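You operate a simulated robot arm through the tools that you are given. There is no shell and no other tool. Be economical: measure what you need, move in short steps, check, and stop when the job is done.

You are at the controls of a simulated two-armed robot. One attempt, no reset.

Task
Strip the green post and put each bead in its colour's dish.
Fine: the cap comes off first and goes in the purple drawer; shut it again. Where these are worked on the way, their far stop is far enough and under half their travel is too little: purple drawer.
Where things are to end (x, y in the base frame): white cap within 60 mm of [830, 50].
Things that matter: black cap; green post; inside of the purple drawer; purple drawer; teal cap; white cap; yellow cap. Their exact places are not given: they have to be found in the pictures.

The check looks at the end state, three seconds after you hand in, the way a careful person would. Anything else that was tipped, shoved, dropped, spilled or broken makes it a failure. A push-on lid holds only when it is set on centred and level and pressed home; a screw cap is set on level and turned clockwise until tight.

Robot
Two 6-joint arms with two-finger grippers on one trunk, on a base that drives. Base frame: it is fixed to the floor where the robot stands at the start and does not move with it; the origin is under the middle of the robot, x ahead of it, y to its left, z up. Lengths are in mm, angles in rad, forces in N, time in s.
The left shoulder is at the start at [60, 143, 900], the right one opposite. With the tool pointing down near the work surface each hand reaches from about 320 to 720 mm from the robot's upright axis, wherever it stands, measured 20 degrees to its own side. Places, roughly: inside of the purple drawer [800, 0, 700]; purple drawer [800, 0, 700]. Payload 2.45 kg a hand.
Tool frame (each hand has its own): the origin (TCP) lies between the finger pads and is the grasp point; the fingertips stand 26 mm ahead of it; z points along the fingers, y is the line along which they close. Largest opening 96 mm; the body of the gripper starts 69 mm behind the TCP.
Orientation is told as [roll, pitch, yaw] about the base's x, y, z axes, in that order, counted from this pose: with the fingers straight down and closing along the base's y, the tool's x points along the base's -x, its y along +y and its z along -z.

Tools
- The arms move only by the tool send_rows. It takes "left_increments", "right_increments" or both (then of equal length, played together; a hand with none holds still); each is a list of rows, each a list of 7 numbers: the gripper command, from -1 (fully open) to 1 (shut), values between in proportion, then the shift along the base's x, y, z in mm, then the turn, a rotation vector about the base's x, y, z in rad. In form: [[grip, x, y, z, wx, wy, wz], ...]. A call has 1 to 12 rows; each row shifts and turns the commanded pose from where the row before left it. Each row takes 0.2 s and may step no farther than 50 mm and 0.15 rad from the row before; otherwise, or with a gripper value out of range, the whole call is refused. A pose out of reach is approached as far as the arm can. The call stops where the force on the tool passes 50 N (or 10 N more than at its start, if that is more) or the arm is blocked; 0.2 s more then pass. Each finger halts on what it meets, pressing with about 30 N; the grip force reading is that of the motor and also rises with nothing between the fingers. The clock runs only during rows and for 0.2 s after the last one: add rows that do not move to give the fingers time. The reply holds the time, the measured pose of the TCP, the force on the tool along the base axes, the opening and the grip force, in the units named above and with some noise, with the torque about the TCP (base axes, N m) and any sound that the robot's microphone picked up.
- Cameras (640 x 400 px; columns grow to the right, rows downward): "scene" is now at [131, -30.4, 1501.1]; the picture's right is [-0.39, -0.92, 0.00], its down [-0.71, 0.30, -0.64] and it looks along [0.58, -0.25, -0.77] (base axes); focal length 281 px, centre (320, 200). "left" rides on the left gripper at [82, -3, -98] in its tool frame; the picture's right is [0.04, 1.00, 0.00], its down [-0.73, 0.03, -0.68] and it looks along [-0.68, 0.03, 0.73] (tool axes); focal length 256 px, centre (320, 200). "right" rides on the right gripper at [82, 3, -98] in its tool frame; the picture's right is [-0.04, 1.00, 0.00], its down [-0.73, -0.03, -0.68] and it looks along [-0.68, -0.03, 0.73] (tool axes); focal length 256 px, centre (320, 200).
- capture(camera): a new picture of that camera. No time passes.
- move_column(by): slides the trunk up (or, below 0, down) by that many mm; the arms and the scene camera ride with it, the base frame stays. It gives what a move gives, with no picture.
- base_move(legs): drives the robot by 1 to 6 legs, each [ahead, turn to the left] in mm and rad, along the robot's own axes; the way and the turn of a leg run together, so that a leg with both is an arc; at most 1500 mm and 3.142 rad a leg. The arms and the cameras ride along, it lands a little off, and it stops where it bumps. It gives what a move gives.
- aim_head(pan, tilt): turns the head with the scene camera to pan (to the left, within 1.501 rad either way) and tilt (down, from -0.506 to 1.204), counted from straight ahead of the robot. It gives what a move gives.
- locate(camera, pixels): for up to 12 pixels [column, row] of the newest picture of that camera ("zoom" is the newest enlarged one), the place [x, y, z] in the base frame of the surface seen there, good to about 2 mm. No time passes.
- close_up(camera, box): a new picture of the part [left, top, right, bottom] of that camera's present view, enlarged. No time passes.
- job_done(): hands the job in; it is judged then, once.

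Work in short steps. Measure before you move; look again where a grasp or a placing could have gone wrong, and mend it. You have 80 turns and 78 pictures in all, those below and enlarged ones among them. Open the grippers and draw the arms clear of the work before you hand the job in, unless the task says otherwise; then end with one line.

The tools are called after "Emit:" as name(argument=value, ...) on one line, values as JSON. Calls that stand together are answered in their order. send_rows: Moves the arms, as the interface text tells. Its arguments: {"type":"object","properties":{"left_increments":{"type":"array"},"right_increments":{"type":"array"}},"required":[]} The other tools are called the same way: move_column (by) slides the trunk up or down; base_move (legs) drives the base; aim_head (pan, tilt) turns the head that bears the scene camera; capture (camera) takes a picture; locate (camera, pixels) gives the place of the surface under pixels of a picture; close_up (camera, box) takes an enlarged picture of a part of a camera's view; job_done () hands the job in.

At the start:

```text
clock: 0.0
left_position: [490.2, 127.1, 1157.0]
left_tcp_rot: [-0.001, -0.001, 0.0]
left_wrist_force: [-1.1, 0.2, -0.4]
left_moment: [-0.03, -0.01, 0.0]
left_grip_width: 95.8
left_finger_force: 0.0
right_position: [341.6, -276.5, 1166.6]
right_tcp_rot: [0.001, 0.0, 0.0]
right_wrist_force: [0.5, -0.6, 0.9]
right_moment: [-0.01, 0.01, -0.02]
right_grip_width: 96.0
right_finger_force: 0.0
trunk travel left (down, up): [-525.0, 65.0]
robot x, y, heading: [-0.4, 2.1, 0.006]
head pan, tilt: [-0.403, 0.881]
```

scene: 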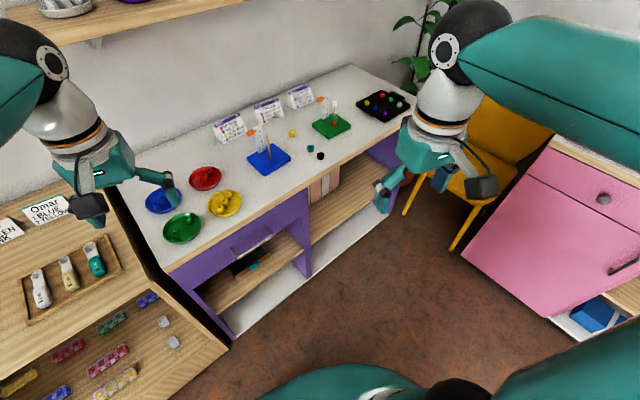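
right: 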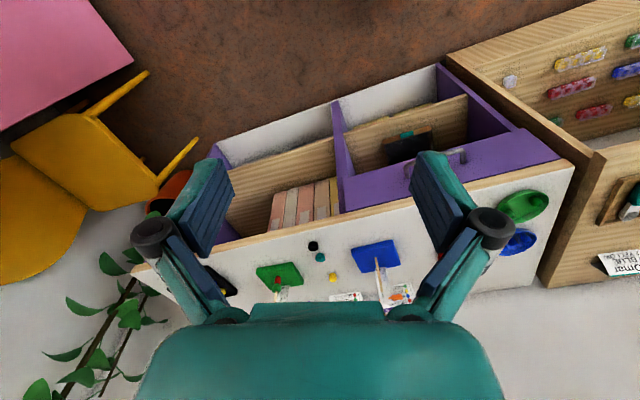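
left: 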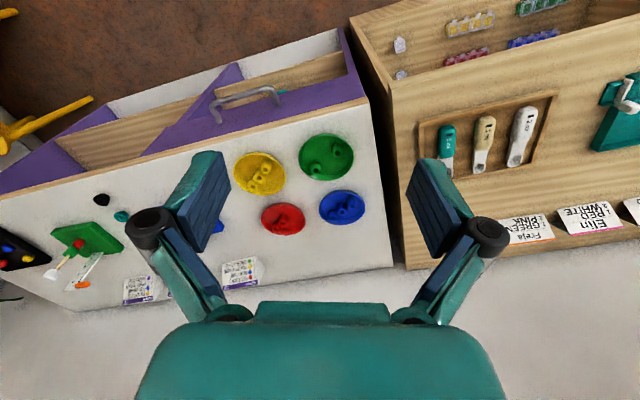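

I start with enlarged looks at the table in the scene view: the posts at about (268,158) and (331,127) and the dishes at about (190,205).

Emit:
close_up(camera="scene", box=[200, 70, 420, 207])

Emit:
close_up(camera="scene", box=[120, 150, 320, 275])

```text
2.91 times, centred on (310, 138) of scene
```

zoom: 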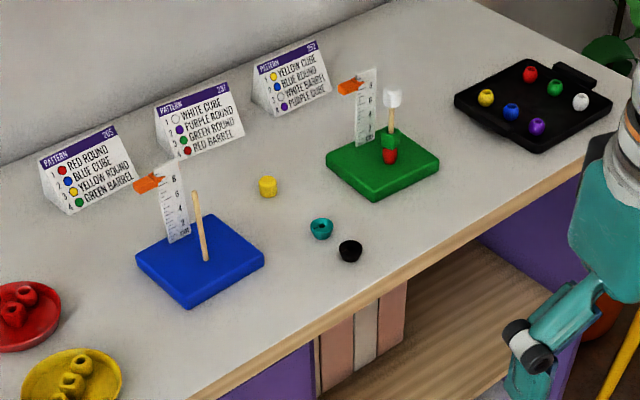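

```text
3.20 times, centred on (220, 212) of scene
```

zoom: 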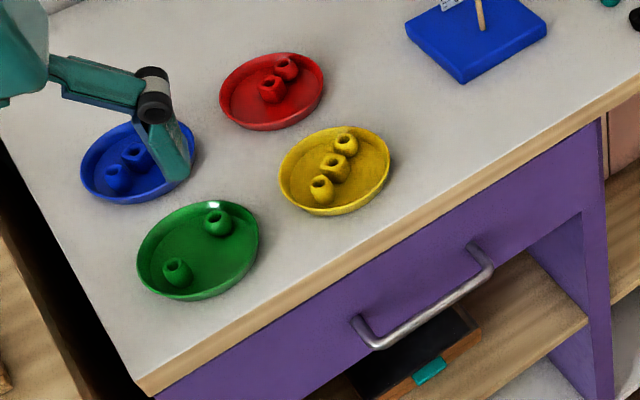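

The green post carries a white cap, a green bead and a red bead. I locate the pieces in the scene view.

Emit:
capture(camera="scene")

Emit:
locate(camera="scene", pixels=[[335, 103], [334, 119], [334, 124], [312, 127], [331, 138], [350, 125], [182, 231], [205, 178], [245, 242], [270, 228], [410, 105], [170, 270]])

Emit:
close_up(camera="scene", box=[290, 80, 370, 130])

Emit:
locate(camera="zoom", pixels=[[360, 185], [365, 150], [355, 250], [350, 300], [352, 345], [360, 210], [280, 180], [295, 300], [230, 160]])

```text
72 pictures are left
```

scene: 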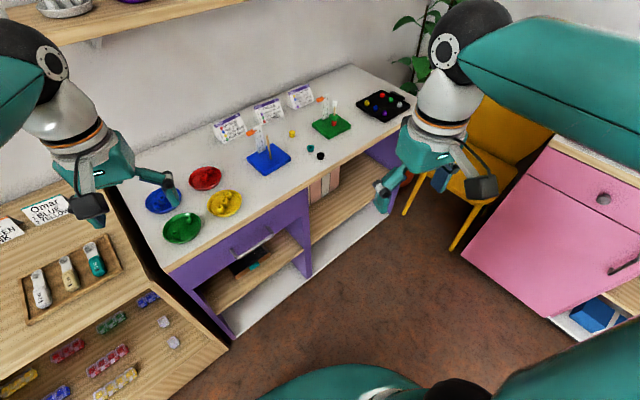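

```text
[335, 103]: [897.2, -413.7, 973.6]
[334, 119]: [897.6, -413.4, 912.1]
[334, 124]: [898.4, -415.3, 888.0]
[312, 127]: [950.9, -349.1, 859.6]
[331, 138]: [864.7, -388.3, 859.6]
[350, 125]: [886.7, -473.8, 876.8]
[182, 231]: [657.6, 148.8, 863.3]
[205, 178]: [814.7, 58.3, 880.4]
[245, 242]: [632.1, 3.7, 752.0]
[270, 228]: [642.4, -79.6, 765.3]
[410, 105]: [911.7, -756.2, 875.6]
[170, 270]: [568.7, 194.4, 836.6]
```

```text
8.00 times, centred on (330, 105) of scene
```

zoom: 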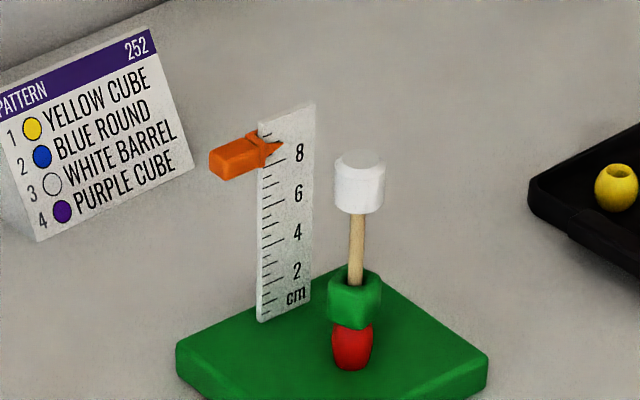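

```text
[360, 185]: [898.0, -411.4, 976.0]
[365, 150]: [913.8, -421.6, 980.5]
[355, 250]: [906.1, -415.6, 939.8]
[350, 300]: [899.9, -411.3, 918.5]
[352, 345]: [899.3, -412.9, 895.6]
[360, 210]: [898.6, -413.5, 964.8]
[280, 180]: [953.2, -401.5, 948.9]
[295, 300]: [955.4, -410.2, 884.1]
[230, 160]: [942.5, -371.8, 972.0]
```

I zoom on the drawer front and measure the desk's edge and lower shelf for choosing a base stand.

Emit:
locate(camera="scene", pixels=[[370, 144], [340, 165], [300, 193], [230, 240], [200, 260], [236, 336], [310, 275], [375, 222], [210, 350], [260, 285]])

Emit:
close_up(camera="scene", box=[160, 190, 320, 290])

Emit:
locate(camera="zoom", pixels=[[250, 290], [340, 228], [435, 160], [440, 125], [268, 268], [130, 300], [520, 50], [450, 215], [280, 335], [480, 180], [425, 140], [180, 290]])

```text
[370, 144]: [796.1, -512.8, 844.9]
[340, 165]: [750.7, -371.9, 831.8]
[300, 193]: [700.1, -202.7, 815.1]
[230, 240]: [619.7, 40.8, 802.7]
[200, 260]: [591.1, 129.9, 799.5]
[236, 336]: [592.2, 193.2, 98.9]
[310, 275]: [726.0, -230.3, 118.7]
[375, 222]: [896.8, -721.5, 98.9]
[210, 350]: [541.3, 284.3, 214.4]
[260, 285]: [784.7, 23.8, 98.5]
```

```text
4.00 times, centred on (240, 240) of scene
```

zoom: 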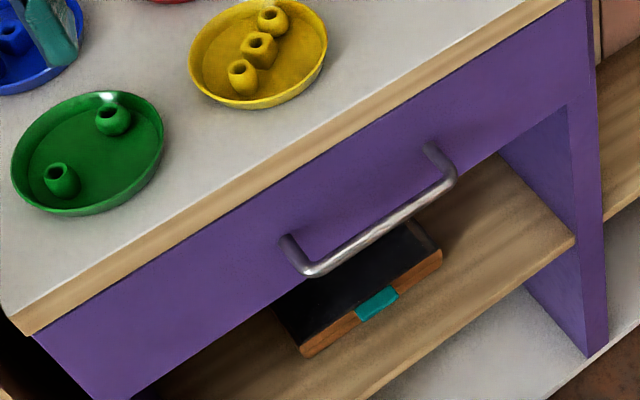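

```text
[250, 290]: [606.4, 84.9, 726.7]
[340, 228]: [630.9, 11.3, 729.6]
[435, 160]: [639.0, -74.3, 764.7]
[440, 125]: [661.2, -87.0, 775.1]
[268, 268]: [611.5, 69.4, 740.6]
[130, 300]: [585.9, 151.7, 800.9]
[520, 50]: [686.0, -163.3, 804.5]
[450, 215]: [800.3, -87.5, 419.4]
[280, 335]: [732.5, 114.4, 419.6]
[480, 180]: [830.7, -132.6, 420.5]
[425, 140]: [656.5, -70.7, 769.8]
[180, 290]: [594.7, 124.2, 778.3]
```

The desk is yawed about +0.308 rad (its front line runs through (586,152) and (686,−163)). The post is at about (905,−415) and the drawer handle at about (622,0,750). I drive to a stand in front of the post and face the desk squarely.

Emit:
base_move(legs=[[0, -0.94], [465, 0], [0, 1.242]])

Emit:
aim_head(pan=-0.2, tilt=0.8)

Emit:
capture(camera="scene")

Emit:
capture(camera="right")

```text
clock: 9.0
left_position: [700.2, -111.9, 1156.7]
left_tcp_rot: [-0.004, -0.002, 0.287]
left_wrist_force: [0.7, 0.0, -0.2]
left_moment: [-0.03, 0.02, -0.01]
left_grip_width: 96.2
left_finger_force: 0.1
right_position: [672.0, -539.0, 1165.3]
right_tcp_rot: [-0.001, 0.001, 0.289]
right_wrist_force: [-0.1, -0.7, -0.4]
right_moment: [-0.01, 0.0, 0.02]
right_grip_width: 96.1
right_finger_force: 0.1
trunk travel left (down, up): [-525.0, 65.0]
robot x, y, heading: [276.6, -404.2, 0.286]
head pan, tilt: [-0.403, 0.881]
```

```text
clock: 9.8
left_position: [699.5, -113.9, 1158.0]
left_tcp_rot: [0.0, -0.001, 0.288]
left_wrist_force: [0.1, -0.4, -0.4]
left_moment: [0.01, -0.03, 0.0]
left_grip_width: 96.1
left_finger_force: 0.0
right_position: [671.0, -543.4, 1166.7]
right_tcp_rot: [0.001, 0.0, 0.287]
right_wrist_force: [-0.3, -0.4, 0.0]
right_moment: [0.04, -0.01, -0.01]
right_grip_width: 96.1
right_finger_force: 0.1
trunk travel left (down, up): [-525.0, 65.0]
robot x, y, heading: [275.7, -407.0, 0.285]
head pan, tilt: [-0.201, 0.799]
```

```text
69 pictures are left
```

scene: 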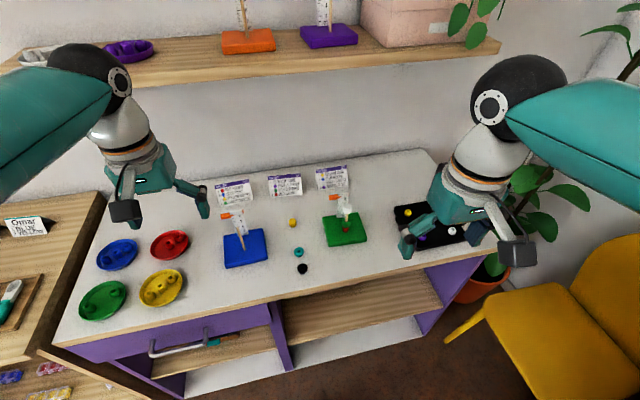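

```text
68 pictures are left
```

right: 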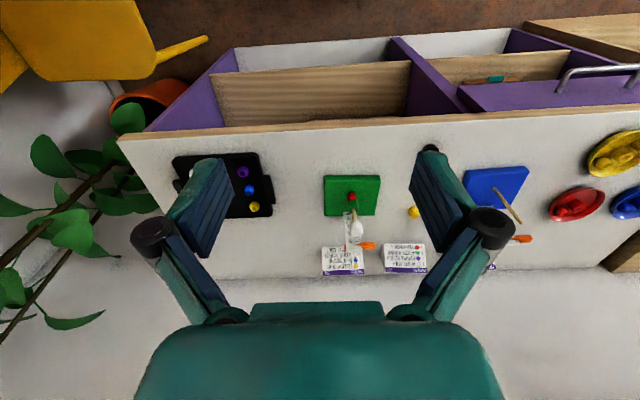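

I measure the cap and post precisely in a zoom, and check where the wall shelf is.

Emit:
locate(camera="scene", pixels=[[200, 82], [300, 72], [400, 62], [480, 52]])

Emit:
close_up(camera="scene", box=[304, 180, 384, 255])

Emit:
close_up(camera="right", box=[310, 165, 400, 255])

Emit:
locate(camera="zoom", pixels=[[320, 220], [320, 260]])

```text
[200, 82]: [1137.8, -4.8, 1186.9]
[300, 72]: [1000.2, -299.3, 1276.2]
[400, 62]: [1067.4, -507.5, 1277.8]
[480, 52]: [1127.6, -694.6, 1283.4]
```

```text
5.33 times, centred on (344, 218) of scene
```

zoom: 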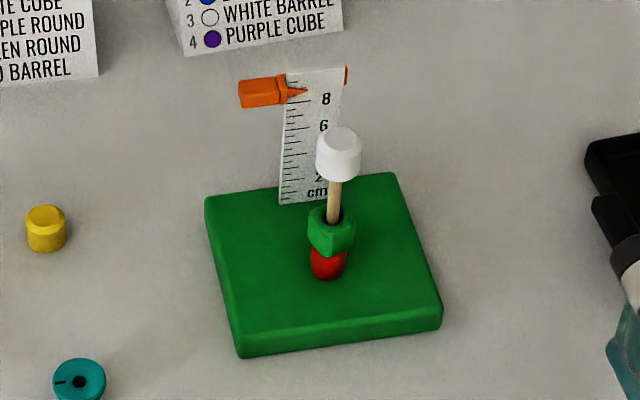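

```text
4.44 times, centred on (355, 210) of right
```

zoom: 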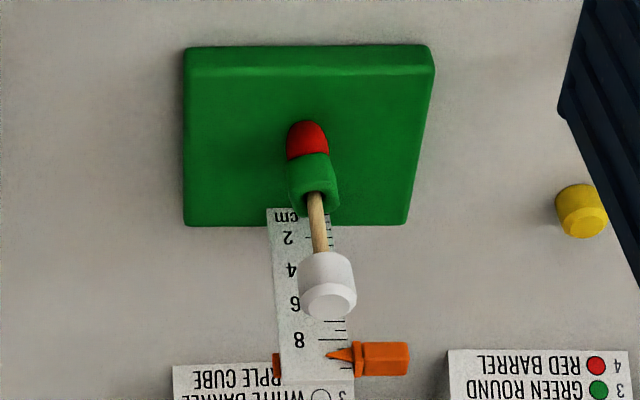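

```text
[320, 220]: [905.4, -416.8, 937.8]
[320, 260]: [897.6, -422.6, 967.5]
```

The cap centre is near (907,−416.5) at z 958–983, and the bead top is at about 928. I bring the right hand above it, fingers closing along the desk.

Emit:
send_rows(right_increments=[[-1, 40, 21, -17, 0, 0, 0], [-1, 40, 21, -17, 0, 0, 0], [-1, 40, 21, -17, 0, 0, 0], [-1, 40, 21, -17, 0, 0, 0], [-1, 40, 21, -17, 0, 0, 0], [-1, 36, 20, -15, 0, 0, 0], [-1, 0, 0, 0, 0, 0, 0]])

Emit:
capture(camera="right")

```text
clock: 11.4
left_position: [698.3, -112.3, 1157.1]
left_tcp_rot: [-0.002, 0.0, 0.289]
left_wrist_force: [0.0, 0.0, -0.7]
left_moment: [0.03, -0.02, -0.01]
left_grip_width: 95.7
left_finger_force: 0.1
right_position: [908.2, -415.7, 1068.5]
right_tcp_rot: [0.001, 0.0, 0.289]
right_wrist_force: [0.1, 0.5, 0.1]
right_moment: [0.05, -0.03, 0.04]
right_grip_width: 95.7
right_finger_force: 0.1
trunk travel left (down, up): [-525.0, 65.0]
robot x, y, heading: [276.1, -405.9, 0.28]
head pan, tilt: [-0.201, 0.799]
```

```text
65 pictures are left
```

right: 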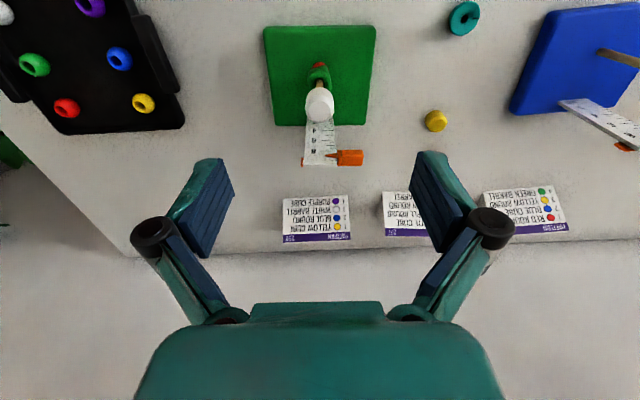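

The cap is seen at (320,105); I measure it once more from here.

Emit:
close_up(camera="right", box=[280, 60, 370, 170])

Emit:
locate(camera="right", pixels=[[320, 108], [308, 104], [331, 104], [320, 116], [319, 84], [320, 97]])

```text
3.64 times, centred on (325, 115) of right
```

zoom: 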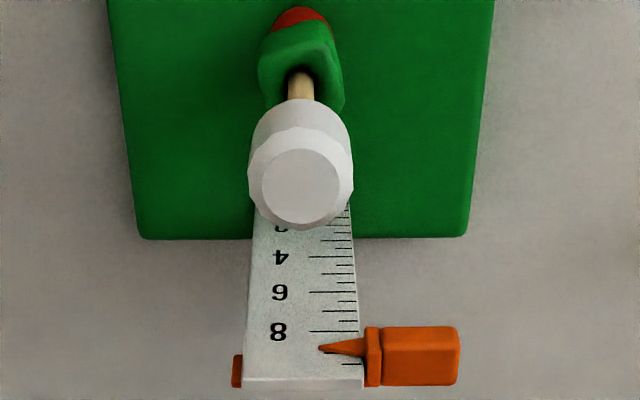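

```text
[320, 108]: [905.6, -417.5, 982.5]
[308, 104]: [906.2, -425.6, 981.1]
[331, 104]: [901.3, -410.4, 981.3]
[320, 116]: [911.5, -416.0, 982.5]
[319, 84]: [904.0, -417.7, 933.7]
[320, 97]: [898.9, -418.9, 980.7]
```

The cap top centre is at (906,−417.5,982). I go down to z≈971 and close.

Emit:
send_rows(right_increments=[[-1, -2, -1.5, -30, 0, 0, 0], [-1, 0, 0, -35, 0, 0, 0], [-1, 0, 0, -32, 0, 0, 0], [-1, 0, 0, 0, 0, 0, 0], [0.3, 0, 0, 0, 0, 0, 0], [1, 0, 0, 0, 0, 0, 0], [1, 0, 0, 0, 0, 0, 0], [1, 0, 0, 0, 0, 0, 0]])

Emit:
close_up(camera="right", box=[220, 0, 420, 240])

```text
clock: 13.2
left_position: [699.5, -111.6, 1157.7]
left_tcp_rot: [-0.002, -0.003, 0.288]
left_wrist_force: [0.4, 0.0, -0.3]
left_moment: [-0.01, -0.02, 0.0]
left_grip_width: 96.0
left_finger_force: 0.1
right_position: [904.4, -417.2, 971.4]
right_tcp_rot: [-0.001, -0.001, 0.287]
right_wrist_force: [-0.8, -0.7, 0.0]
right_moment: [-0.04, -0.02, -0.02]
right_grip_width: 18.7
right_finger_force: 29.6
trunk travel left (down, up): [-525.0, 65.0]
robot x, y, heading: [274.9, -411.9, 0.284]
head pan, tilt: [-0.201, 0.799]
```

```text
1.67 times, centred on (320, 120) of right
```

zoom: 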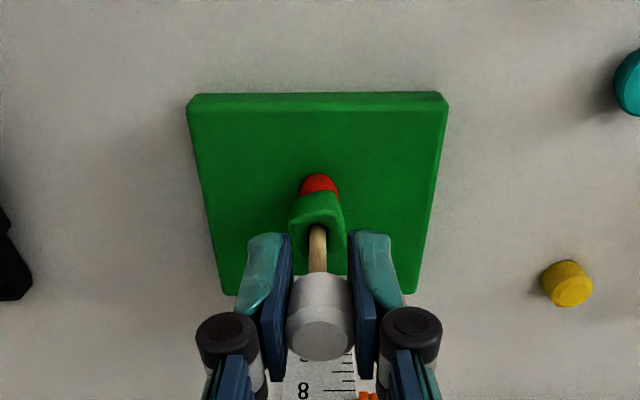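

The cap is gripped (width 18.7). I pull straight up in small steps, watching the force.

Emit:
send_rows(right_increments=[[1, 0, 0, 3, 0, 0, 0], [1, 0, 0, 3, 0, 0, 0], [1, 0, 0, 3, 0, 0, 0], [1, 0, 0, 3, 0, 0, 0]])

Emit:
close_up(camera="scene", box=[304, 170, 384, 255])

```text
clock: 14.2
left_position: [699.6, -112.6, 1157.6]
left_tcp_rot: [-0.003, -0.003, 0.289]
left_wrist_force: [0.1, -0.7, -0.3]
left_moment: [0.03, 0.0, -0.02]
left_grip_width: 96.2
left_finger_force: 0.1
right_position: [905.1, -417.4, 981.5]
right_tcp_rot: [0.0, 0.0, 0.29]
right_wrist_force: [0.4, 0.1, -0.2]
right_moment: [0.0, 0.01, -0.01]
right_grip_width: 19.6
right_finger_force: 30.2
trunk travel left (down, up): [-525.0, 65.0]
robot x, y, heading: [272.5, -407.6, 0.282]
head pan, tilt: [-0.201, 0.799]
```

```text
4.71 times, centred on (344, 212) of scene
```

zoom: 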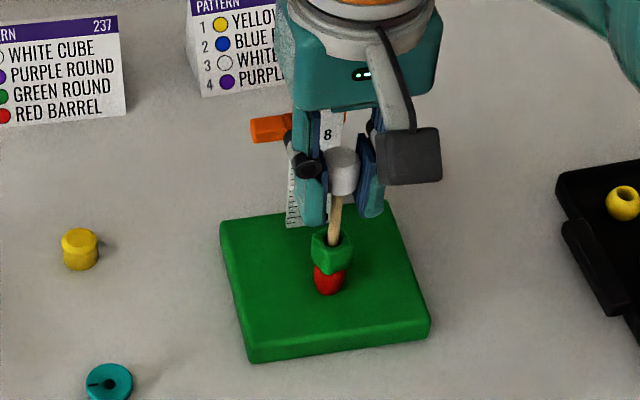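

The cap came free with no force on the board. I lift it clear and draw the hand back before driving.

Emit:
send_rows(right_increments=[[1, 0, 0, 30, 0, 0, 0], [1, 0, 0, 40, 0, 0, 0], [1, 0, 0, 40, 0, 0, 0], [1, -45, -14, 10, 0, 0, 0], [1, -45, -14, 0, 0, 0, 0], [1, -45, -14, 0, 0, 0, 0], [1, -45, -14, 0, 0, 0, 0], [1, -45, -14, 0, 0, 0, 0], [1, 0, 0, 0, 0, 0, 0]])

Emit:
base_move(legs=[[0, -0.985], [-331, 0], [0, 1.012]])

Emit:
aim_head(pan=0.0, tilt=0.85)

Emit:
capture(camera="scene")

Emit:
capture(camera="right")

```text
clock: 16.2
left_position: [699.5, -111.2, 1157.2]
left_tcp_rot: [-0.002, -0.002, 0.288]
left_wrist_force: [0.2, 0.8, -0.7]
left_moment: [-0.03, 0.01, 0.02]
left_grip_width: 96.1
left_finger_force: 0.1
right_position: [681.0, -485.2, 1099.1]
right_tcp_rot: [0.0, 0.003, 0.289]
right_wrist_force: [0.5, -0.2, -1.4]
right_moment: [0.0, 0.02, 0.02]
right_grip_width: 18.7
right_finger_force: 30.1
trunk travel left (down, up): [-525.0, 65.0]
robot x, y, heading: [275.5, -407.1, 0.285]
head pan, tilt: [-0.201, 0.799]
```

```text
clock: 23.9
left_position: [417.4, 114.6, 1157.9]
left_tcp_rot: [-0.001, -0.001, 0.341]
left_wrist_force: [0.6, -0.2, 0.5]
left_moment: [-0.05, 0.01, -0.01]
left_grip_width: 96.0
left_finger_force: 0.1
right_position: [418.6, -257.0, 1098.7]
right_tcp_rot: [0.0, 0.0, 0.343]
right_wrist_force: [0.3, -0.9, 0.1]
right_moment: [-0.02, 0.0, -0.01]
right_grip_width: 18.9
right_finger_force: 30.1
trunk travel left (down, up): [-525.0, 65.0]
robot x, y, heading: [15.6, -220.9, 0.334]
head pan, tilt: [-0.201, 0.799]
```

```text
clock: 24.7
left_position: [416.5, 114.7, 1158.1]
left_tcp_rot: [-0.001, -0.001, 0.34]
left_wrist_force: [0.3, -0.1, -0.3]
left_moment: [0.04, 0.01, 0.02]
left_grip_width: 95.9
left_finger_force: 0.1
right_position: [418.2, -259.0, 1098.7]
right_tcp_rot: [0.0, 0.001, 0.343]
right_wrist_force: [0.4, -0.5, -0.1]
right_moment: [0.04, -0.03, -0.01]
right_grip_width: 18.5
right_finger_force: 30.1
trunk travel left (down, up): [-525.0, 65.0]
robot x, y, heading: [17.5, -221.4, 0.337]
head pan, tilt: [0.0, 0.85]
```

```text
61 pictures are left
```

scene: 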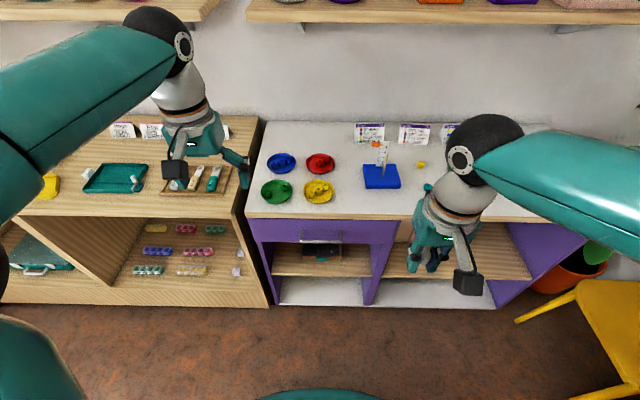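

```text
60 pictures are left
```

right: 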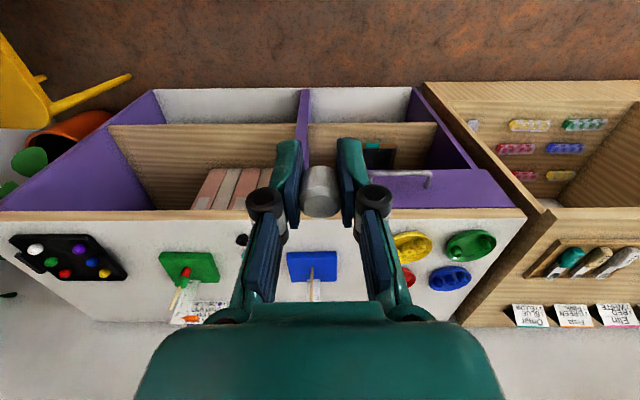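

The cap is still held. I zoom on the drawer front around (322,235) to place the handle bar exactly.

Emit:
close_up(camera="scene", box=[240, 195, 420, 300])

Emit:
close_up(camera="left", box=[100, 0, 420, 200])

```text
3.56 times, centred on (330, 248) of scene
```

zoom: 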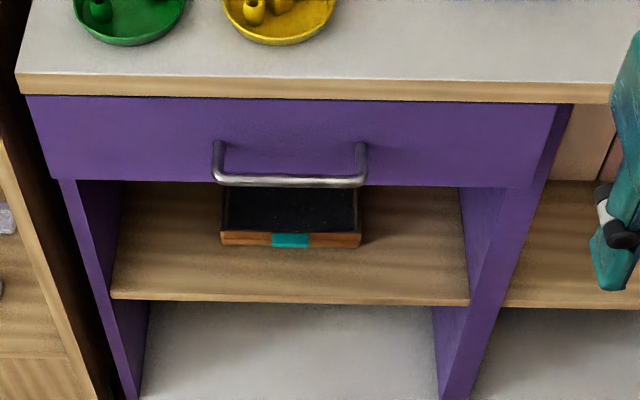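

```text
2.00 times, centred on (260, 100) of left
```

zoom: 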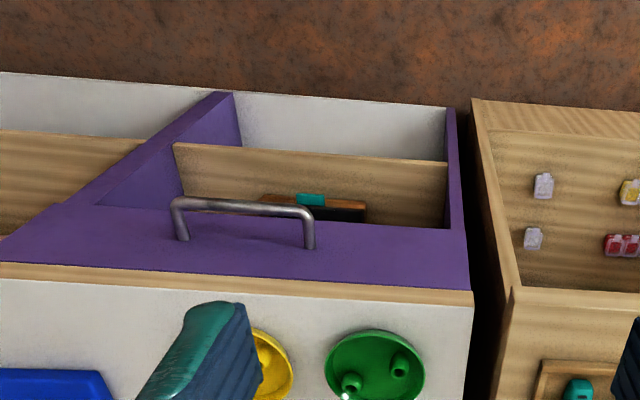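

Emit:
locate(camera="zoom", pixels=[[175, 200], [190, 206], [225, 208], [250, 209], [285, 212], [308, 222], [310, 240], [182, 235], [240, 250], [240, 215], [205, 207]])

Emit:
close_up(camera="scene", box=[290, 225, 350, 255])

Emit:
locate(camera="zoom", pixels=[[120, 230], [310, 234], [500, 236], [110, 100], [505, 110], [250, 60], [250, 150]])

```text
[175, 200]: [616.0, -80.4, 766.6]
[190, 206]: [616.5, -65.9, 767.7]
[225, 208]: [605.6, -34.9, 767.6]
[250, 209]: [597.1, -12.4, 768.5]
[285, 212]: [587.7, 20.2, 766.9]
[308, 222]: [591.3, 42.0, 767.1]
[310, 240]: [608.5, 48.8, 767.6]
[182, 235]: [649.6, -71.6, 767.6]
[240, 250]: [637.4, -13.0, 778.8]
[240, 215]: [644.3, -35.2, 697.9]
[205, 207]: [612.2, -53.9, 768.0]
```

```text
10.67 times, centred on (320, 240) of scene
```

zoom: 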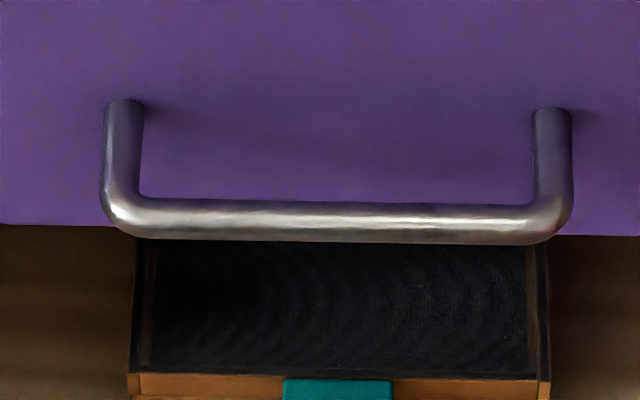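

```text
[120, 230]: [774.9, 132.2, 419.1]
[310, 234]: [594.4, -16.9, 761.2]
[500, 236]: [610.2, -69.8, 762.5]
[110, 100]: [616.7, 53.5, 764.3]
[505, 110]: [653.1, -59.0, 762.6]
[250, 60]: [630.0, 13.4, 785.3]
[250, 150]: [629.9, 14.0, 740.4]
```

The bar's centre is about (600,−20,762), 38 mm off the panel, running along the desk. I turn the left hand so it points at the drawer with fingers closing vertically, and bring it 120 mm in front of the bar.

Emit:
send_rows(left_increments=[[-1, 5, -12.2, -28.3, 0.1085, -0.0561, -0.0863], [-1, 5, -12.2, -28.3, 0.1085, -0.0561, -0.0863], [-1, 5, -12.2, -28.3, 0.1085, -0.0561, -0.0863], [-1, 5, -12.2, -28.3, 0.1085, -0.0561, -0.0863], [-1, 5, -12.2, -28.3, 0.1085, -0.0561, -0.0863], [-1, 5, -12.2, -28.3, 0.1085, -0.0561, -0.0863], [-1, 5, -12.2, -28.3, 0.1085, -0.0561, -0.0863]], right_increments=[[1, 2, -10, 5, 0, 0, 0], [1, 2, -10, 5, 0, 0, 0], [1, 2, -10, 5, 0, 0, 0], [1, 2, -10, 5, 0, 0, 0], [1, 2, -10, 5, 0, 0, 0], [1, 2, -10, 5, 0, 0, 0], [1, 2, -10, 5, 0, 0, 0]])

Emit:
send_rows(left_increments=[[-1, 5, -12.2, -28.3, 0.1085, -0.0561, -0.0863], [-1, 5, -12.2, -28.3, 0.1085, -0.0561, -0.0863], [-1, 5, -12.2, -28.3, 0.1085, -0.0561, -0.0863], [-1, 5, -12.2, -28.3, 0.1085, -0.0561, -0.0863], [-1, 5, -12.2, -28.3, 0.1085, -0.0561, -0.0863], [-1, 5, -12.2, -28.3, 0.1085, -0.0561, -0.0863], [-1, 5, -12.2, -28.3, 0.1085, -0.0561, -0.0863], [-1, 0, 0, 0, 0, 0, 0]])

Emit:
capture(camera="scene")

Emit:
capture(camera="left")

```text
clock: 26.3
left_position: [451.9, 29.0, 956.7]
left_tcp_rot: [0.777, -0.365, -0.455]
left_wrist_force: [0.4, -0.4, 0.1]
left_moment: [0.01, -0.03, 0.0]
left_grip_width: 96.0
left_finger_force: 0.1
right_position: [432.9, -330.9, 1133.1]
right_tcp_rot: [0.002, -0.002, 0.342]
right_wrist_force: [0.1, -0.2, -0.7]
right_moment: [0.02, 0.02, 0.02]
right_grip_width: 18.7
right_finger_force: 29.6
trunk travel left (down, up): [-525.0, 65.0]
robot x, y, heading: [15.5, -219.1, 0.333]
head pan, tilt: [0.0, 0.85]
```

```text
clock: 28.1
left_position: [486.5, -57.1, 761.2]
left_tcp_rot: [1.57, -0.033, -1.264]
left_wrist_force: [0.0, -0.3, -0.1]
left_moment: [-0.01, 0.03, 0.01]
left_grip_width: 96.2
left_finger_force: 0.0
right_position: [432.7, -329.0, 1133.6]
right_tcp_rot: [0.0, -0.001, 0.341]
right_wrist_force: [0.7, 0.1, -0.1]
right_moment: [-0.04, 0.0, -0.01]
right_grip_width: 18.6
right_finger_force: 30.1
trunk travel left (down, up): [-525.0, 65.0]
robot x, y, heading: [14.7, -218.7, 0.337]
head pan, tilt: [0.0, 0.85]
```

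```text
56 pictures are left
```

scene: 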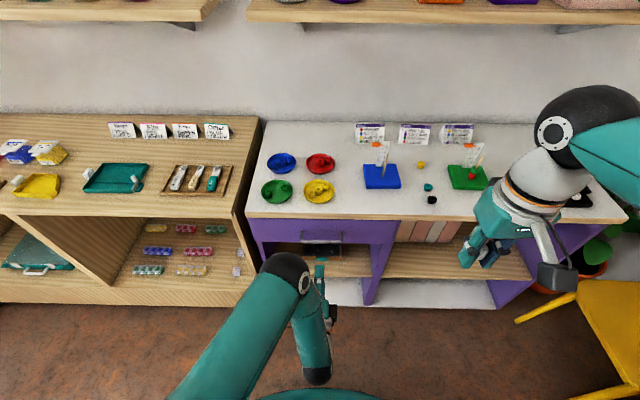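

```text
55 pictures are left
```

left: 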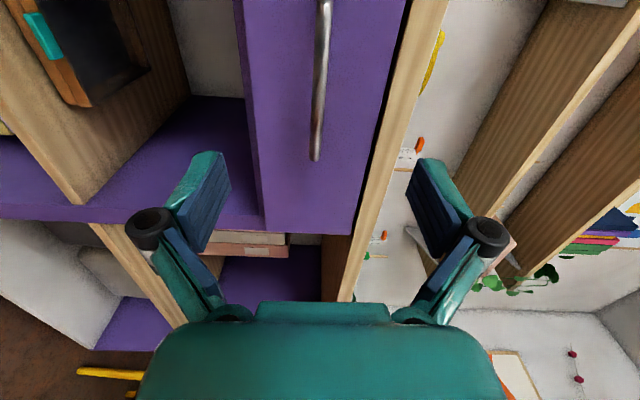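

The left hand points at the bar, which shows centred at about column 320. I advance 116 mm along the drawer axis and close.

Emit:
send_rows(left_increments=[[-0.3, 27.6, 8.8, 0, 0, 0, 0], [-0.3, 27.6, 8.8, 0, 0, 0, 0], [-0.3, 27.6, 8.8, 0, 0, 0, 0], [-0.3, 27.6, 8.8, 1, 0, 0, 0], [-0.3, 0, 0, 0, 0, 0, 0], [0.5, 0, 0, 0, 0, 0, 0], [1, 0, 0, 0, 0, 0, 0], [1, 0, 0, 0, 0, 0, 0], [1, 0, 0, 0, 0, 0, 0]])

Emit:
capture(camera="left")

```text
clock: 30.1
left_position: [595.7, -35.5, 760.4]
left_tcp_rot: [1.551, -0.03, -1.257]
left_wrist_force: [0.4, -2.5, -28.5]
left_moment: [0.84, 0.48, 0.02]
left_grip_width: 11.3
left_finger_force: 38.1
left hand out of reach, approached as far as the arm can: row 3, 4
right_position: [435.5, -329.8, 1132.8]
right_tcp_rot: [0.0, 0.003, 0.342]
right_wrist_force: [0.0, -0.2, 0.0]
right_moment: [0.0, 0.0, 0.0]
right_grip_width: 18.6
right_finger_force: 29.8
trunk travel left (down, up): [-525.0, 65.0]
robot x, y, heading: [16.0, -222.7, 0.332]
head pan, tilt: [0.0, 0.85]
```

```text
54 pictures are left
```

left: 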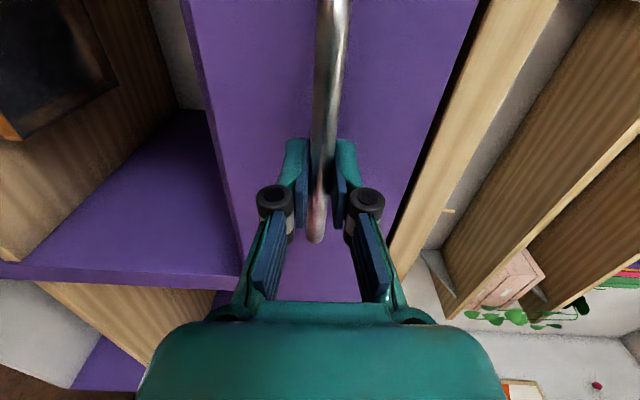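

The bar is gripped (11.3 mm), with a 28 N vertical preload. I relieve it by 2 mm downward and pull along the drawer axis.

Emit:
send_rows(left_increments=[[1, 0, 0, -2, 0, 0, 0], [1, -9.5, -3, 0, 0, 0, 0], [1, -19.1, -6.1, 0, 0, 0, 0], [1, -19.1, -6.1, 0, 0, 0, 0], [1, -19.1, -6.1, 0, 0, 0, 0], [1, -19.1, -6.1, 0, 0, 0, 0], [1, 0, 0, 0, 0, 0, 0]])

Emit:
capture(camera="scene")

```text
clock: 31.7
left_position: [512.3, -61.1, 759.0]
left_tcp_rot: [1.555, -0.031, -1.268]
left_wrist_force: [5.8, -18.5, -28.0]
left_moment: [0.77, 0.53, -1.03]
left_grip_width: 11.4
left_finger_force: 38.1
right_position: [435.4, -329.7, 1132.1]
right_tcp_rot: [0.002, 0.002, 0.34]
right_wrist_force: [-0.4, 0.1, -0.1]
right_moment: [0.01, -0.04, 0.04]
right_grip_width: 19.0
right_finger_force: 29.9
trunk travel left (down, up): [-525.0, 65.0]
robot x, y, heading: [15.3, -217.5, 0.335]
head pan, tilt: [0.0, 0.85]
```

```text
53 pictures are left
```

scene: 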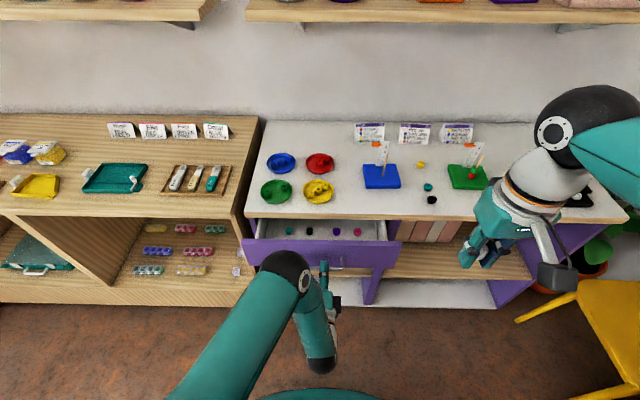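

The drawer is about 87 mm open and shows small things inside. I ease the side loads and keep pulling.

Emit:
send_rows(left_increments=[[1, 0.9, -2.9, -4, 0, 0, 0], [1, -19.1, -6.1, 0, 0, 0, 0], [1, -19.1, -6.1, 0, 0, 0, 0], [1, -19.1, -6.1, 0, 0, 0, 0], [1, -19.1, -6.1, 0, 0, 0, 0], [1, 0, 0, 0, 0, 0, 0]])

```text
clock: 32.9
left_position: [470.3, -53.5, 761.1]
left_tcp_rot: [1.564, -0.06, -1.163]
left_wrist_force: [9.5, -28.6, 2.8]
left_moment: [0.92, 0.34, -0.95]
left_grip_width: 12.5
left_finger_force: 38.7
left hand out of reach, approached as far as the arm can: row 3, 4, 5
right_position: [434.5, -331.2, 1134.0]
right_tcp_rot: [0.0, 0.001, 0.343]
right_wrist_force: [0.1, 0.6, 0.2]
right_moment: [-0.05, 0.05, 0.01]
right_grip_width: 18.9
right_finger_force: 29.9
trunk travel left (down, up): [-525.0, 65.0]
robot x, y, heading: [15.7, -217.2, 0.331]
head pan, tilt: [0.0, 0.85]
stopped in row 5 (left hand): the force on the tool passed its limit at 73 N (the readings are from after the stop); the commanded pose is now the measured one
```

The arm is at its near limit with the drawer about 125 mm out. I back the base 60 mm with the hand still gripping.

Emit:
base_move(legs=[[-60, 0]])

Emit:
capture(camera="scene")

Emit:
capture(camera="left")

```text
clock: 33.8
left_position: [410.8, -72.7, 760.5]
left_tcp_rot: [1.564, -0.057, -1.155]
left_wrist_force: [4.4, -21.6, 4.8]
left_moment: [0.87, 0.24, 0.19]
left_grip_width: 12.1
left_finger_force: 38.4
right_position: [374.5, -352.7, 1134.0]
right_tcp_rot: [0.001, -0.003, 0.342]
right_wrist_force: [-0.7, 0.6, 0.2]
right_moment: [0.01, -0.02, 0.01]
right_grip_width: 18.9
right_finger_force: 29.7
trunk travel left (down, up): [-525.0, 65.0]
robot x, y, heading: [-42.8, -239.0, 0.33]
head pan, tilt: [0.0, 0.85]
```

```text
52 pictures are left
```

scene: 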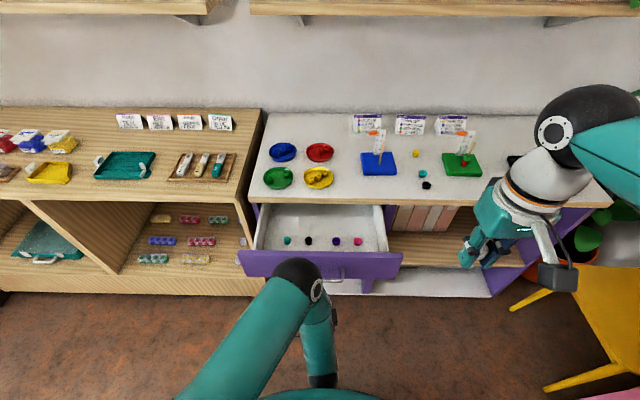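

```text
51 pictures are left
```

left: 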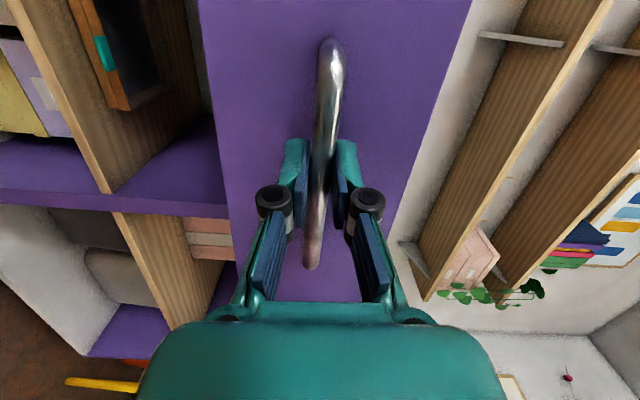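

It moved freely to about 188 mm. I back up another 60 mm to find the far stop.

Emit:
base_move(legs=[[-60, 0]])

Emit:
capture(camera="scene")

```text
clock: 34.8
left_position: [354.2, -91.2, 761.0]
left_tcp_rot: [1.562, -0.057, -1.151]
left_wrist_force: [1.1, -8.7, 4.4]
left_moment: [0.87, 0.23, 0.32]
left_grip_width: 11.9
left_finger_force: 39.3
right_position: [317.3, -371.1, 1135.8]
right_tcp_rot: [0.002, -0.001, 0.34]
right_wrist_force: [0.2, 0.5, -0.3]
right_moment: [0.0, -0.05, 0.03]
right_grip_width: 18.8
right_finger_force: 30.4
trunk travel left (down, up): [-525.0, 65.0]
robot x, y, heading: [-98.0, -258.6, 0.33]
head pan, tilt: [0.0, 0.85]
```

```text
50 pictures are left
```

scene: 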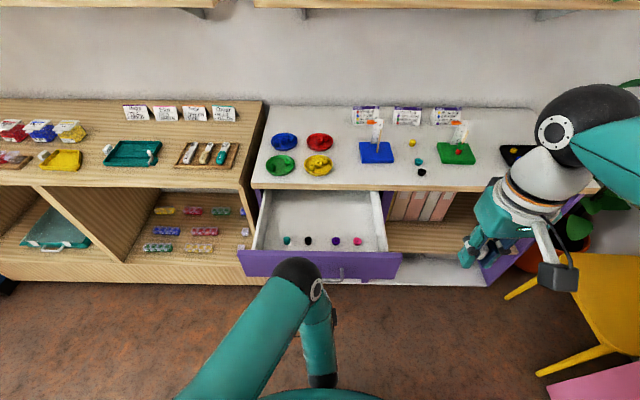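

Still moving freely at about 247 mm. I measure the drawer's inside and try another 40 mm.

Emit:
base_move(legs=[[-40, 0]])

Emit:
close_up(camera="scene", box=[230, 170, 430, 295])

Emit:
locate(camera="zoom", pixels=[[250, 80], [250, 120], [250, 180], [250, 235], [80, 240], [490, 240], [120, 140], [440, 140], [180, 225], [250, 228], [340, 228], [410, 230]])

```text
clock: 35.7
left_position: [312.7, -104.4, 761.2]
left_tcp_rot: [1.561, -0.058, -1.15]
left_wrist_force: [-0.7, -6.3, -0.8]
left_moment: [0.83, 0.3, 0.46]
left_grip_width: 11.9
left_finger_force: 39.0
right_position: [274.9, -383.8, 1136.8]
right_tcp_rot: [0.002, -0.002, 0.341]
right_wrist_force: [-0.9, -0.2, 0.6]
right_moment: [-0.01, -0.01, 0.03]
right_grip_width: 18.8
right_finger_force: 29.5
trunk travel left (down, up): [-525.0, 65.0]
robot x, y, heading: [-139.5, -270.6, 0.33]
head pan, tilt: [0.0, 0.85]
```

```text
3.20 times, centred on (330, 232) of scene
```

zoom: 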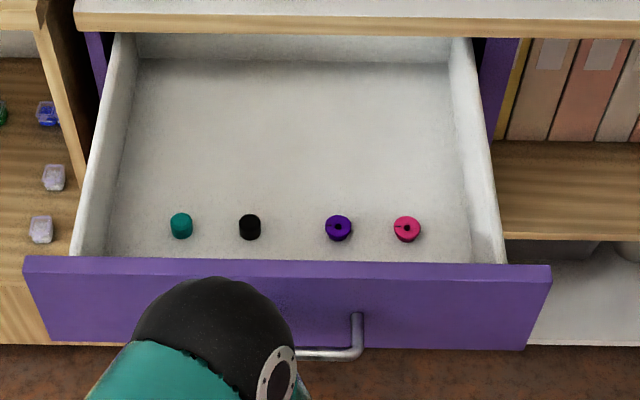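

```text
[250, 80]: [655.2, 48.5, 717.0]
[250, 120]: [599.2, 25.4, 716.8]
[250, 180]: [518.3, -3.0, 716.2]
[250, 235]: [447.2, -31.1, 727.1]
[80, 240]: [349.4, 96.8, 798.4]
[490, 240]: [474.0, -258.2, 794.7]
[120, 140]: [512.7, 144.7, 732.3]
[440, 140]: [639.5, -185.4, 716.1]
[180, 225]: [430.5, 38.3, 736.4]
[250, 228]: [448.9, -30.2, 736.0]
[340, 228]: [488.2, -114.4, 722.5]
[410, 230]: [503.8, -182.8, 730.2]
```

The drawer is about 290 mm out, with the inside floor at z≈716 and the target spot now near (553,−38). I open the left hand, then back the base off the handle.

Emit:
send_rows(left_increments=[[0, 0, 0, 0, 0, 0, 0], [-0.3, 0, 0, 0, 0, 0, 0], [-0.3, 0, 0, 0, 0, 0, 0]])

Emit:
base_move(legs=[[-80, 0]])

Emit:
send_rows(left_increments=[[-0.3, 0, 5, 35, 0, 0, 0], [-0.3, 0, 10, 45, 0, 0, 0], [-0.3, 0, 20, 40, 0, 0, 0], [-0.3, 0, 20, 40, 0, 0, 0], [-0.3, 0, 20, 40, 0, 0, 0], [-0.3, 0, 20, 40, 0, 0, 0], [-0.3, 0, 20, 40, 0, 0, 0], [-0.3, 0, 20, 40, 0, 0, 0]])

Emit:
capture(camera="scene")

```text
clock: 36.5
left_position: [313.8, -102.3, 760.5]
left_tcp_rot: [1.557, -0.058, -1.149]
left_wrist_force: [0.6, 0.3, 0.3]
left_moment: [0.01, 0.01, -0.01]
left_grip_width: 62.3
left_finger_force: 0.1
right_position: [277.0, -382.8, 1137.0]
right_tcp_rot: [-0.001, 0.0, 0.34]
right_wrist_force: [0.4, -0.2, 0.8]
right_moment: [0.01, -0.02, 0.02]
right_grip_width: 18.8
right_finger_force: 30.3
trunk travel left (down, up): [-525.0, 65.0]
robot x, y, heading: [-139.3, -272.1, 0.327]
head pan, tilt: [0.0, 0.85]
```

```text
clock: 37.6
left_position: [235.3, -128.8, 761.7]
left_tcp_rot: [1.56, -0.057, -1.15]
left_wrist_force: [-0.2, -0.3, 0.2]
left_moment: [-0.01, 0.04, -0.03]
left_grip_width: 62.5
left_finger_force: 0.2
right_position: [200.0, -410.2, 1136.2]
right_tcp_rot: [0.0, -0.002, 0.34]
right_wrist_force: [-0.1, 0.4, 0.4]
right_moment: [0.05, -0.04, 0.01]
right_grip_width: 18.9
right_finger_force: 30.0
trunk travel left (down, up): [-525.0, 65.0]
robot x, y, heading: [-215.1, -299.7, 0.331]
head pan, tilt: [0.0, 0.85]
```

```text
clock: 39.4
left_position: [238.7, 3.8, 1083.0]
left_tcp_rot: [1.558, -0.058, -1.15]
left_wrist_force: [-0.4, 0.1, 0.1]
left_moment: [0.0, 0.02, 0.01]
left_grip_width: 62.3
left_finger_force: 0.1
right_position: [200.7, -409.4, 1135.4]
right_tcp_rot: [-0.002, -0.002, 0.338]
right_wrist_force: [-0.1, 0.6, -0.3]
right_moment: [0.0, -0.01, 0.0]
right_grip_width: 19.0
right_finger_force: 30.4
trunk travel left (down, up): [-525.0, 65.0]
robot x, y, heading: [-216.6, -297.6, 0.333]
head pan, tilt: [0.0, 0.85]
```

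```text
48 pictures are left
```

scene: 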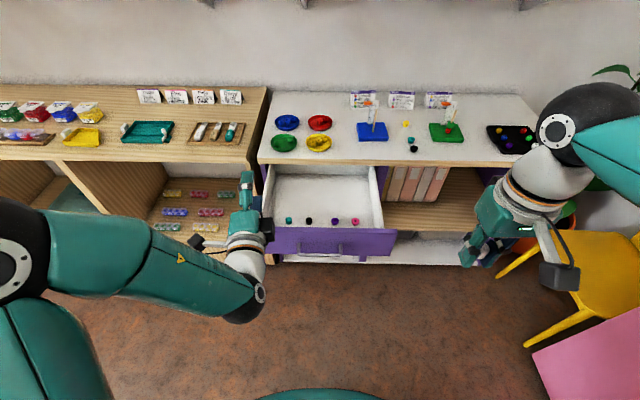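

Hand is off the handle and the drawer stayed open. I drive 190 mm forward so the right hand reaches the drawer.

Emit:
base_move(legs=[[190, -0.02]])

```text
clock: 40.9
left_position: [430.4, 57.8, 1080.6]
left_tcp_rot: [1.556, -0.057, -1.167]
left_wrist_force: [0.4, 0.1, -0.5]
left_moment: [0.01, 0.0, 0.0]
left_grip_width: 62.6
left_finger_force: 0.0
right_position: [384.3, -354.8, 1135.0]
right_tcp_rot: [0.0, 0.003, 0.322]
right_wrist_force: [0.8, 0.5, -0.5]
right_moment: [0.0, 0.03, -0.01]
right_grip_width: 19.0
right_finger_force: 29.7
trunk travel left (down, up): [-525.0, 65.0]
robot x, y, heading: [-32.9, -239.3, 0.315]
head pan, tilt: [0.0, 0.85]
```

I carry the cap over the open drawer to (550,−40) and go down to z≈760.

Emit:
send_rows(right_increments=[[1, 20.75, 39.4, -20, 0, 0, 0], [1, 20.75, 39.4, -20, 0, 0, 0], [1, 20.75, 39.4, -20, 0, 0, 0], [1, 20.75, 39.4, -20, 0, 0, 0], [1, 20.75, 39.4, -20, 0, 0, 0], [1, 20.75, 39.4, -20, 0, 0, 0], [1, 20.75, 39.4, -20, 0, 0, 0], [1, 20.75, 39.4, -20, 0, 0, 0], [1, 0, 0, -40, 0, 0, 0], [1, 0, 0, -40, 0, 0, 0], [1, 0, 0, 0, 0, 0, 0]])

Emit:
capture(camera="right")

Emit:
capture(camera="scene")

```text
clock: 43.3
left_position: [430.0, 58.5, 1082.4]
left_tcp_rot: [1.559, -0.058, -1.17]
left_wrist_force: [0.3, 0.9, -0.4]
left_moment: [-0.02, 0.06, -0.01]
left_grip_width: 62.3
left_finger_force: 0.0
right_position: [546.8, -37.7, 894.5]
right_tcp_rot: [0.001, -0.003, 0.322]
right_wrist_force: [0.1, 0.0, 0.3]
right_moment: [-0.04, 0.0, 0.05]
right_grip_width: 18.8
right_finger_force: 29.8
trunk travel left (down, up): [-525.0, 65.0]
robot x, y, heading: [-31.4, -237.2, 0.31]
head pan, tilt: [0.0, 0.85]
```

```text
47 pictures are left
```

right: 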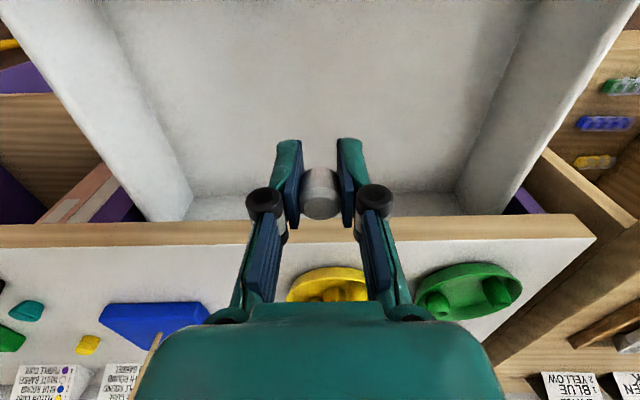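

```text
46 pictures are left
```

scene: 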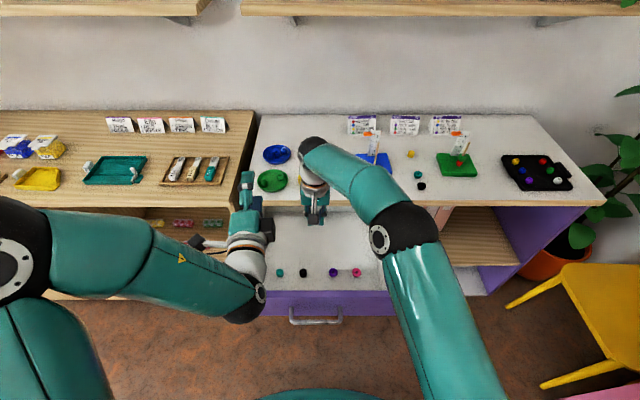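

The cap hangs over the clear drawer floor. I lower to just above the floor (z≈746) and release gently.

Emit:
send_rows(right_increments=[[1, -5, -1.5, -40, 0, 0, 0], [1, -4.5, -1.5, -40, 0, 0, 0], [1, 0, 0, -40, 0, 0, 0], [1, 0, 0, -22, 0, 0, 0], [1, 0, 0, -6, 0, 0, 0], [1, 0, 0, 0, 0, 0, 0]])

Emit:
capture(camera="right")

```text
clock: 44.7
left_position: [429.8, 56.4, 1082.0]
left_tcp_rot: [1.557, -0.058, -1.167]
left_wrist_force: [-1.0, -1.0, -0.4]
left_moment: [0.0, 0.04, 0.02]
left_grip_width: 62.4
left_finger_force: 0.1
right_position: [541.1, -44.1, 746.8]
right_tcp_rot: [0.0, 0.002, 0.323]
right_wrist_force: [0.2, 0.1, -0.1]
right_moment: [0.06, 0.02, -0.01]
right_grip_width: 19.0
right_finger_force: 29.5
trunk travel left (down, up): [-525.0, 65.0]
robot x, y, heading: [-34.7, -231.9, 0.308]
head pan, tilt: [0.0, 0.85]
```

```text
45 pictures are left
```

right: 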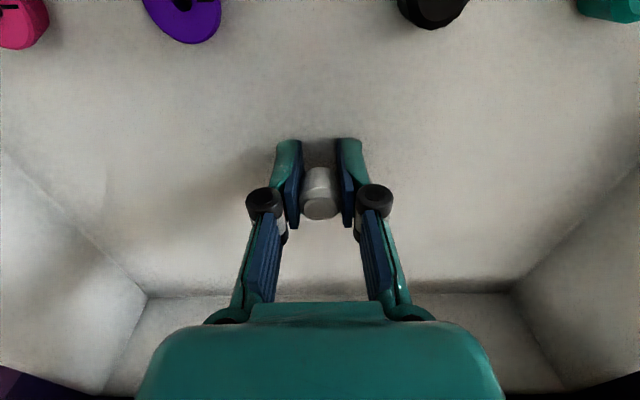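

The tips are about 4 mm off the floor. I open the fingers and lift straight up.

Emit:
send_rows(right_increments=[[1, 0, 0, -2, 0, 0, 0], [0.4, 0, 0, 0, 0, 0, 0], [0, 0, 0, 0, 0, 0, 0], [0, 0, 0, 0, 0, 0, 0], [0, 0, 0, 30, 0, 0, 0], [0, 0, 0, 45, 0, 0, 0], [0, 0, 0, 45, 0, 0, 0], [0, 0, 0, 45, 0, 0, 0], [0, 0, 0, 45, 0, 0, 0], [0, 0, 0, 45, 0, 0, 0]])

Emit:
capture(camera="right")

```text
clock: 46.9
left_position: [428.3, 57.6, 1082.3]
left_tcp_rot: [1.559, -0.057, -1.168]
left_wrist_force: [0.0, 0.2, -0.2]
left_moment: [0.02, -0.01, 0.03]
left_grip_width: 62.3
left_finger_force: 0.0
right_position: [541.2, -45.5, 997.3]
right_tcp_rot: [0.0, 0.0, 0.325]
right_wrist_force: [0.2, -0.9, 0.4]
right_moment: [0.01, 0.01, 0.02]
right_grip_width: 48.1
right_finger_force: 0.0
trunk travel left (down, up): [-525.0, 65.0]
robot x, y, heading: [-28.4, -235.2, 0.313]
head pan, tilt: [0.0, 0.85]
```

```text
44 pictures are left
```

right: 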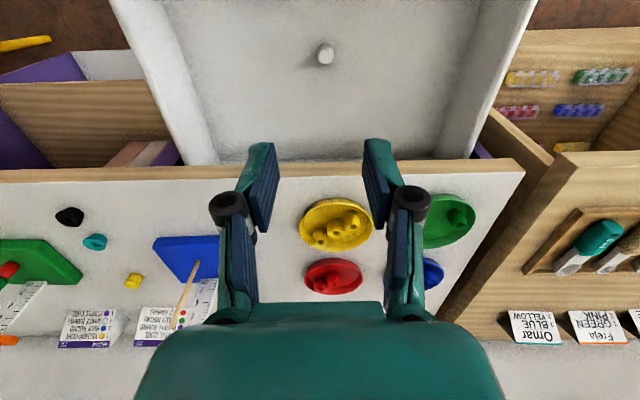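

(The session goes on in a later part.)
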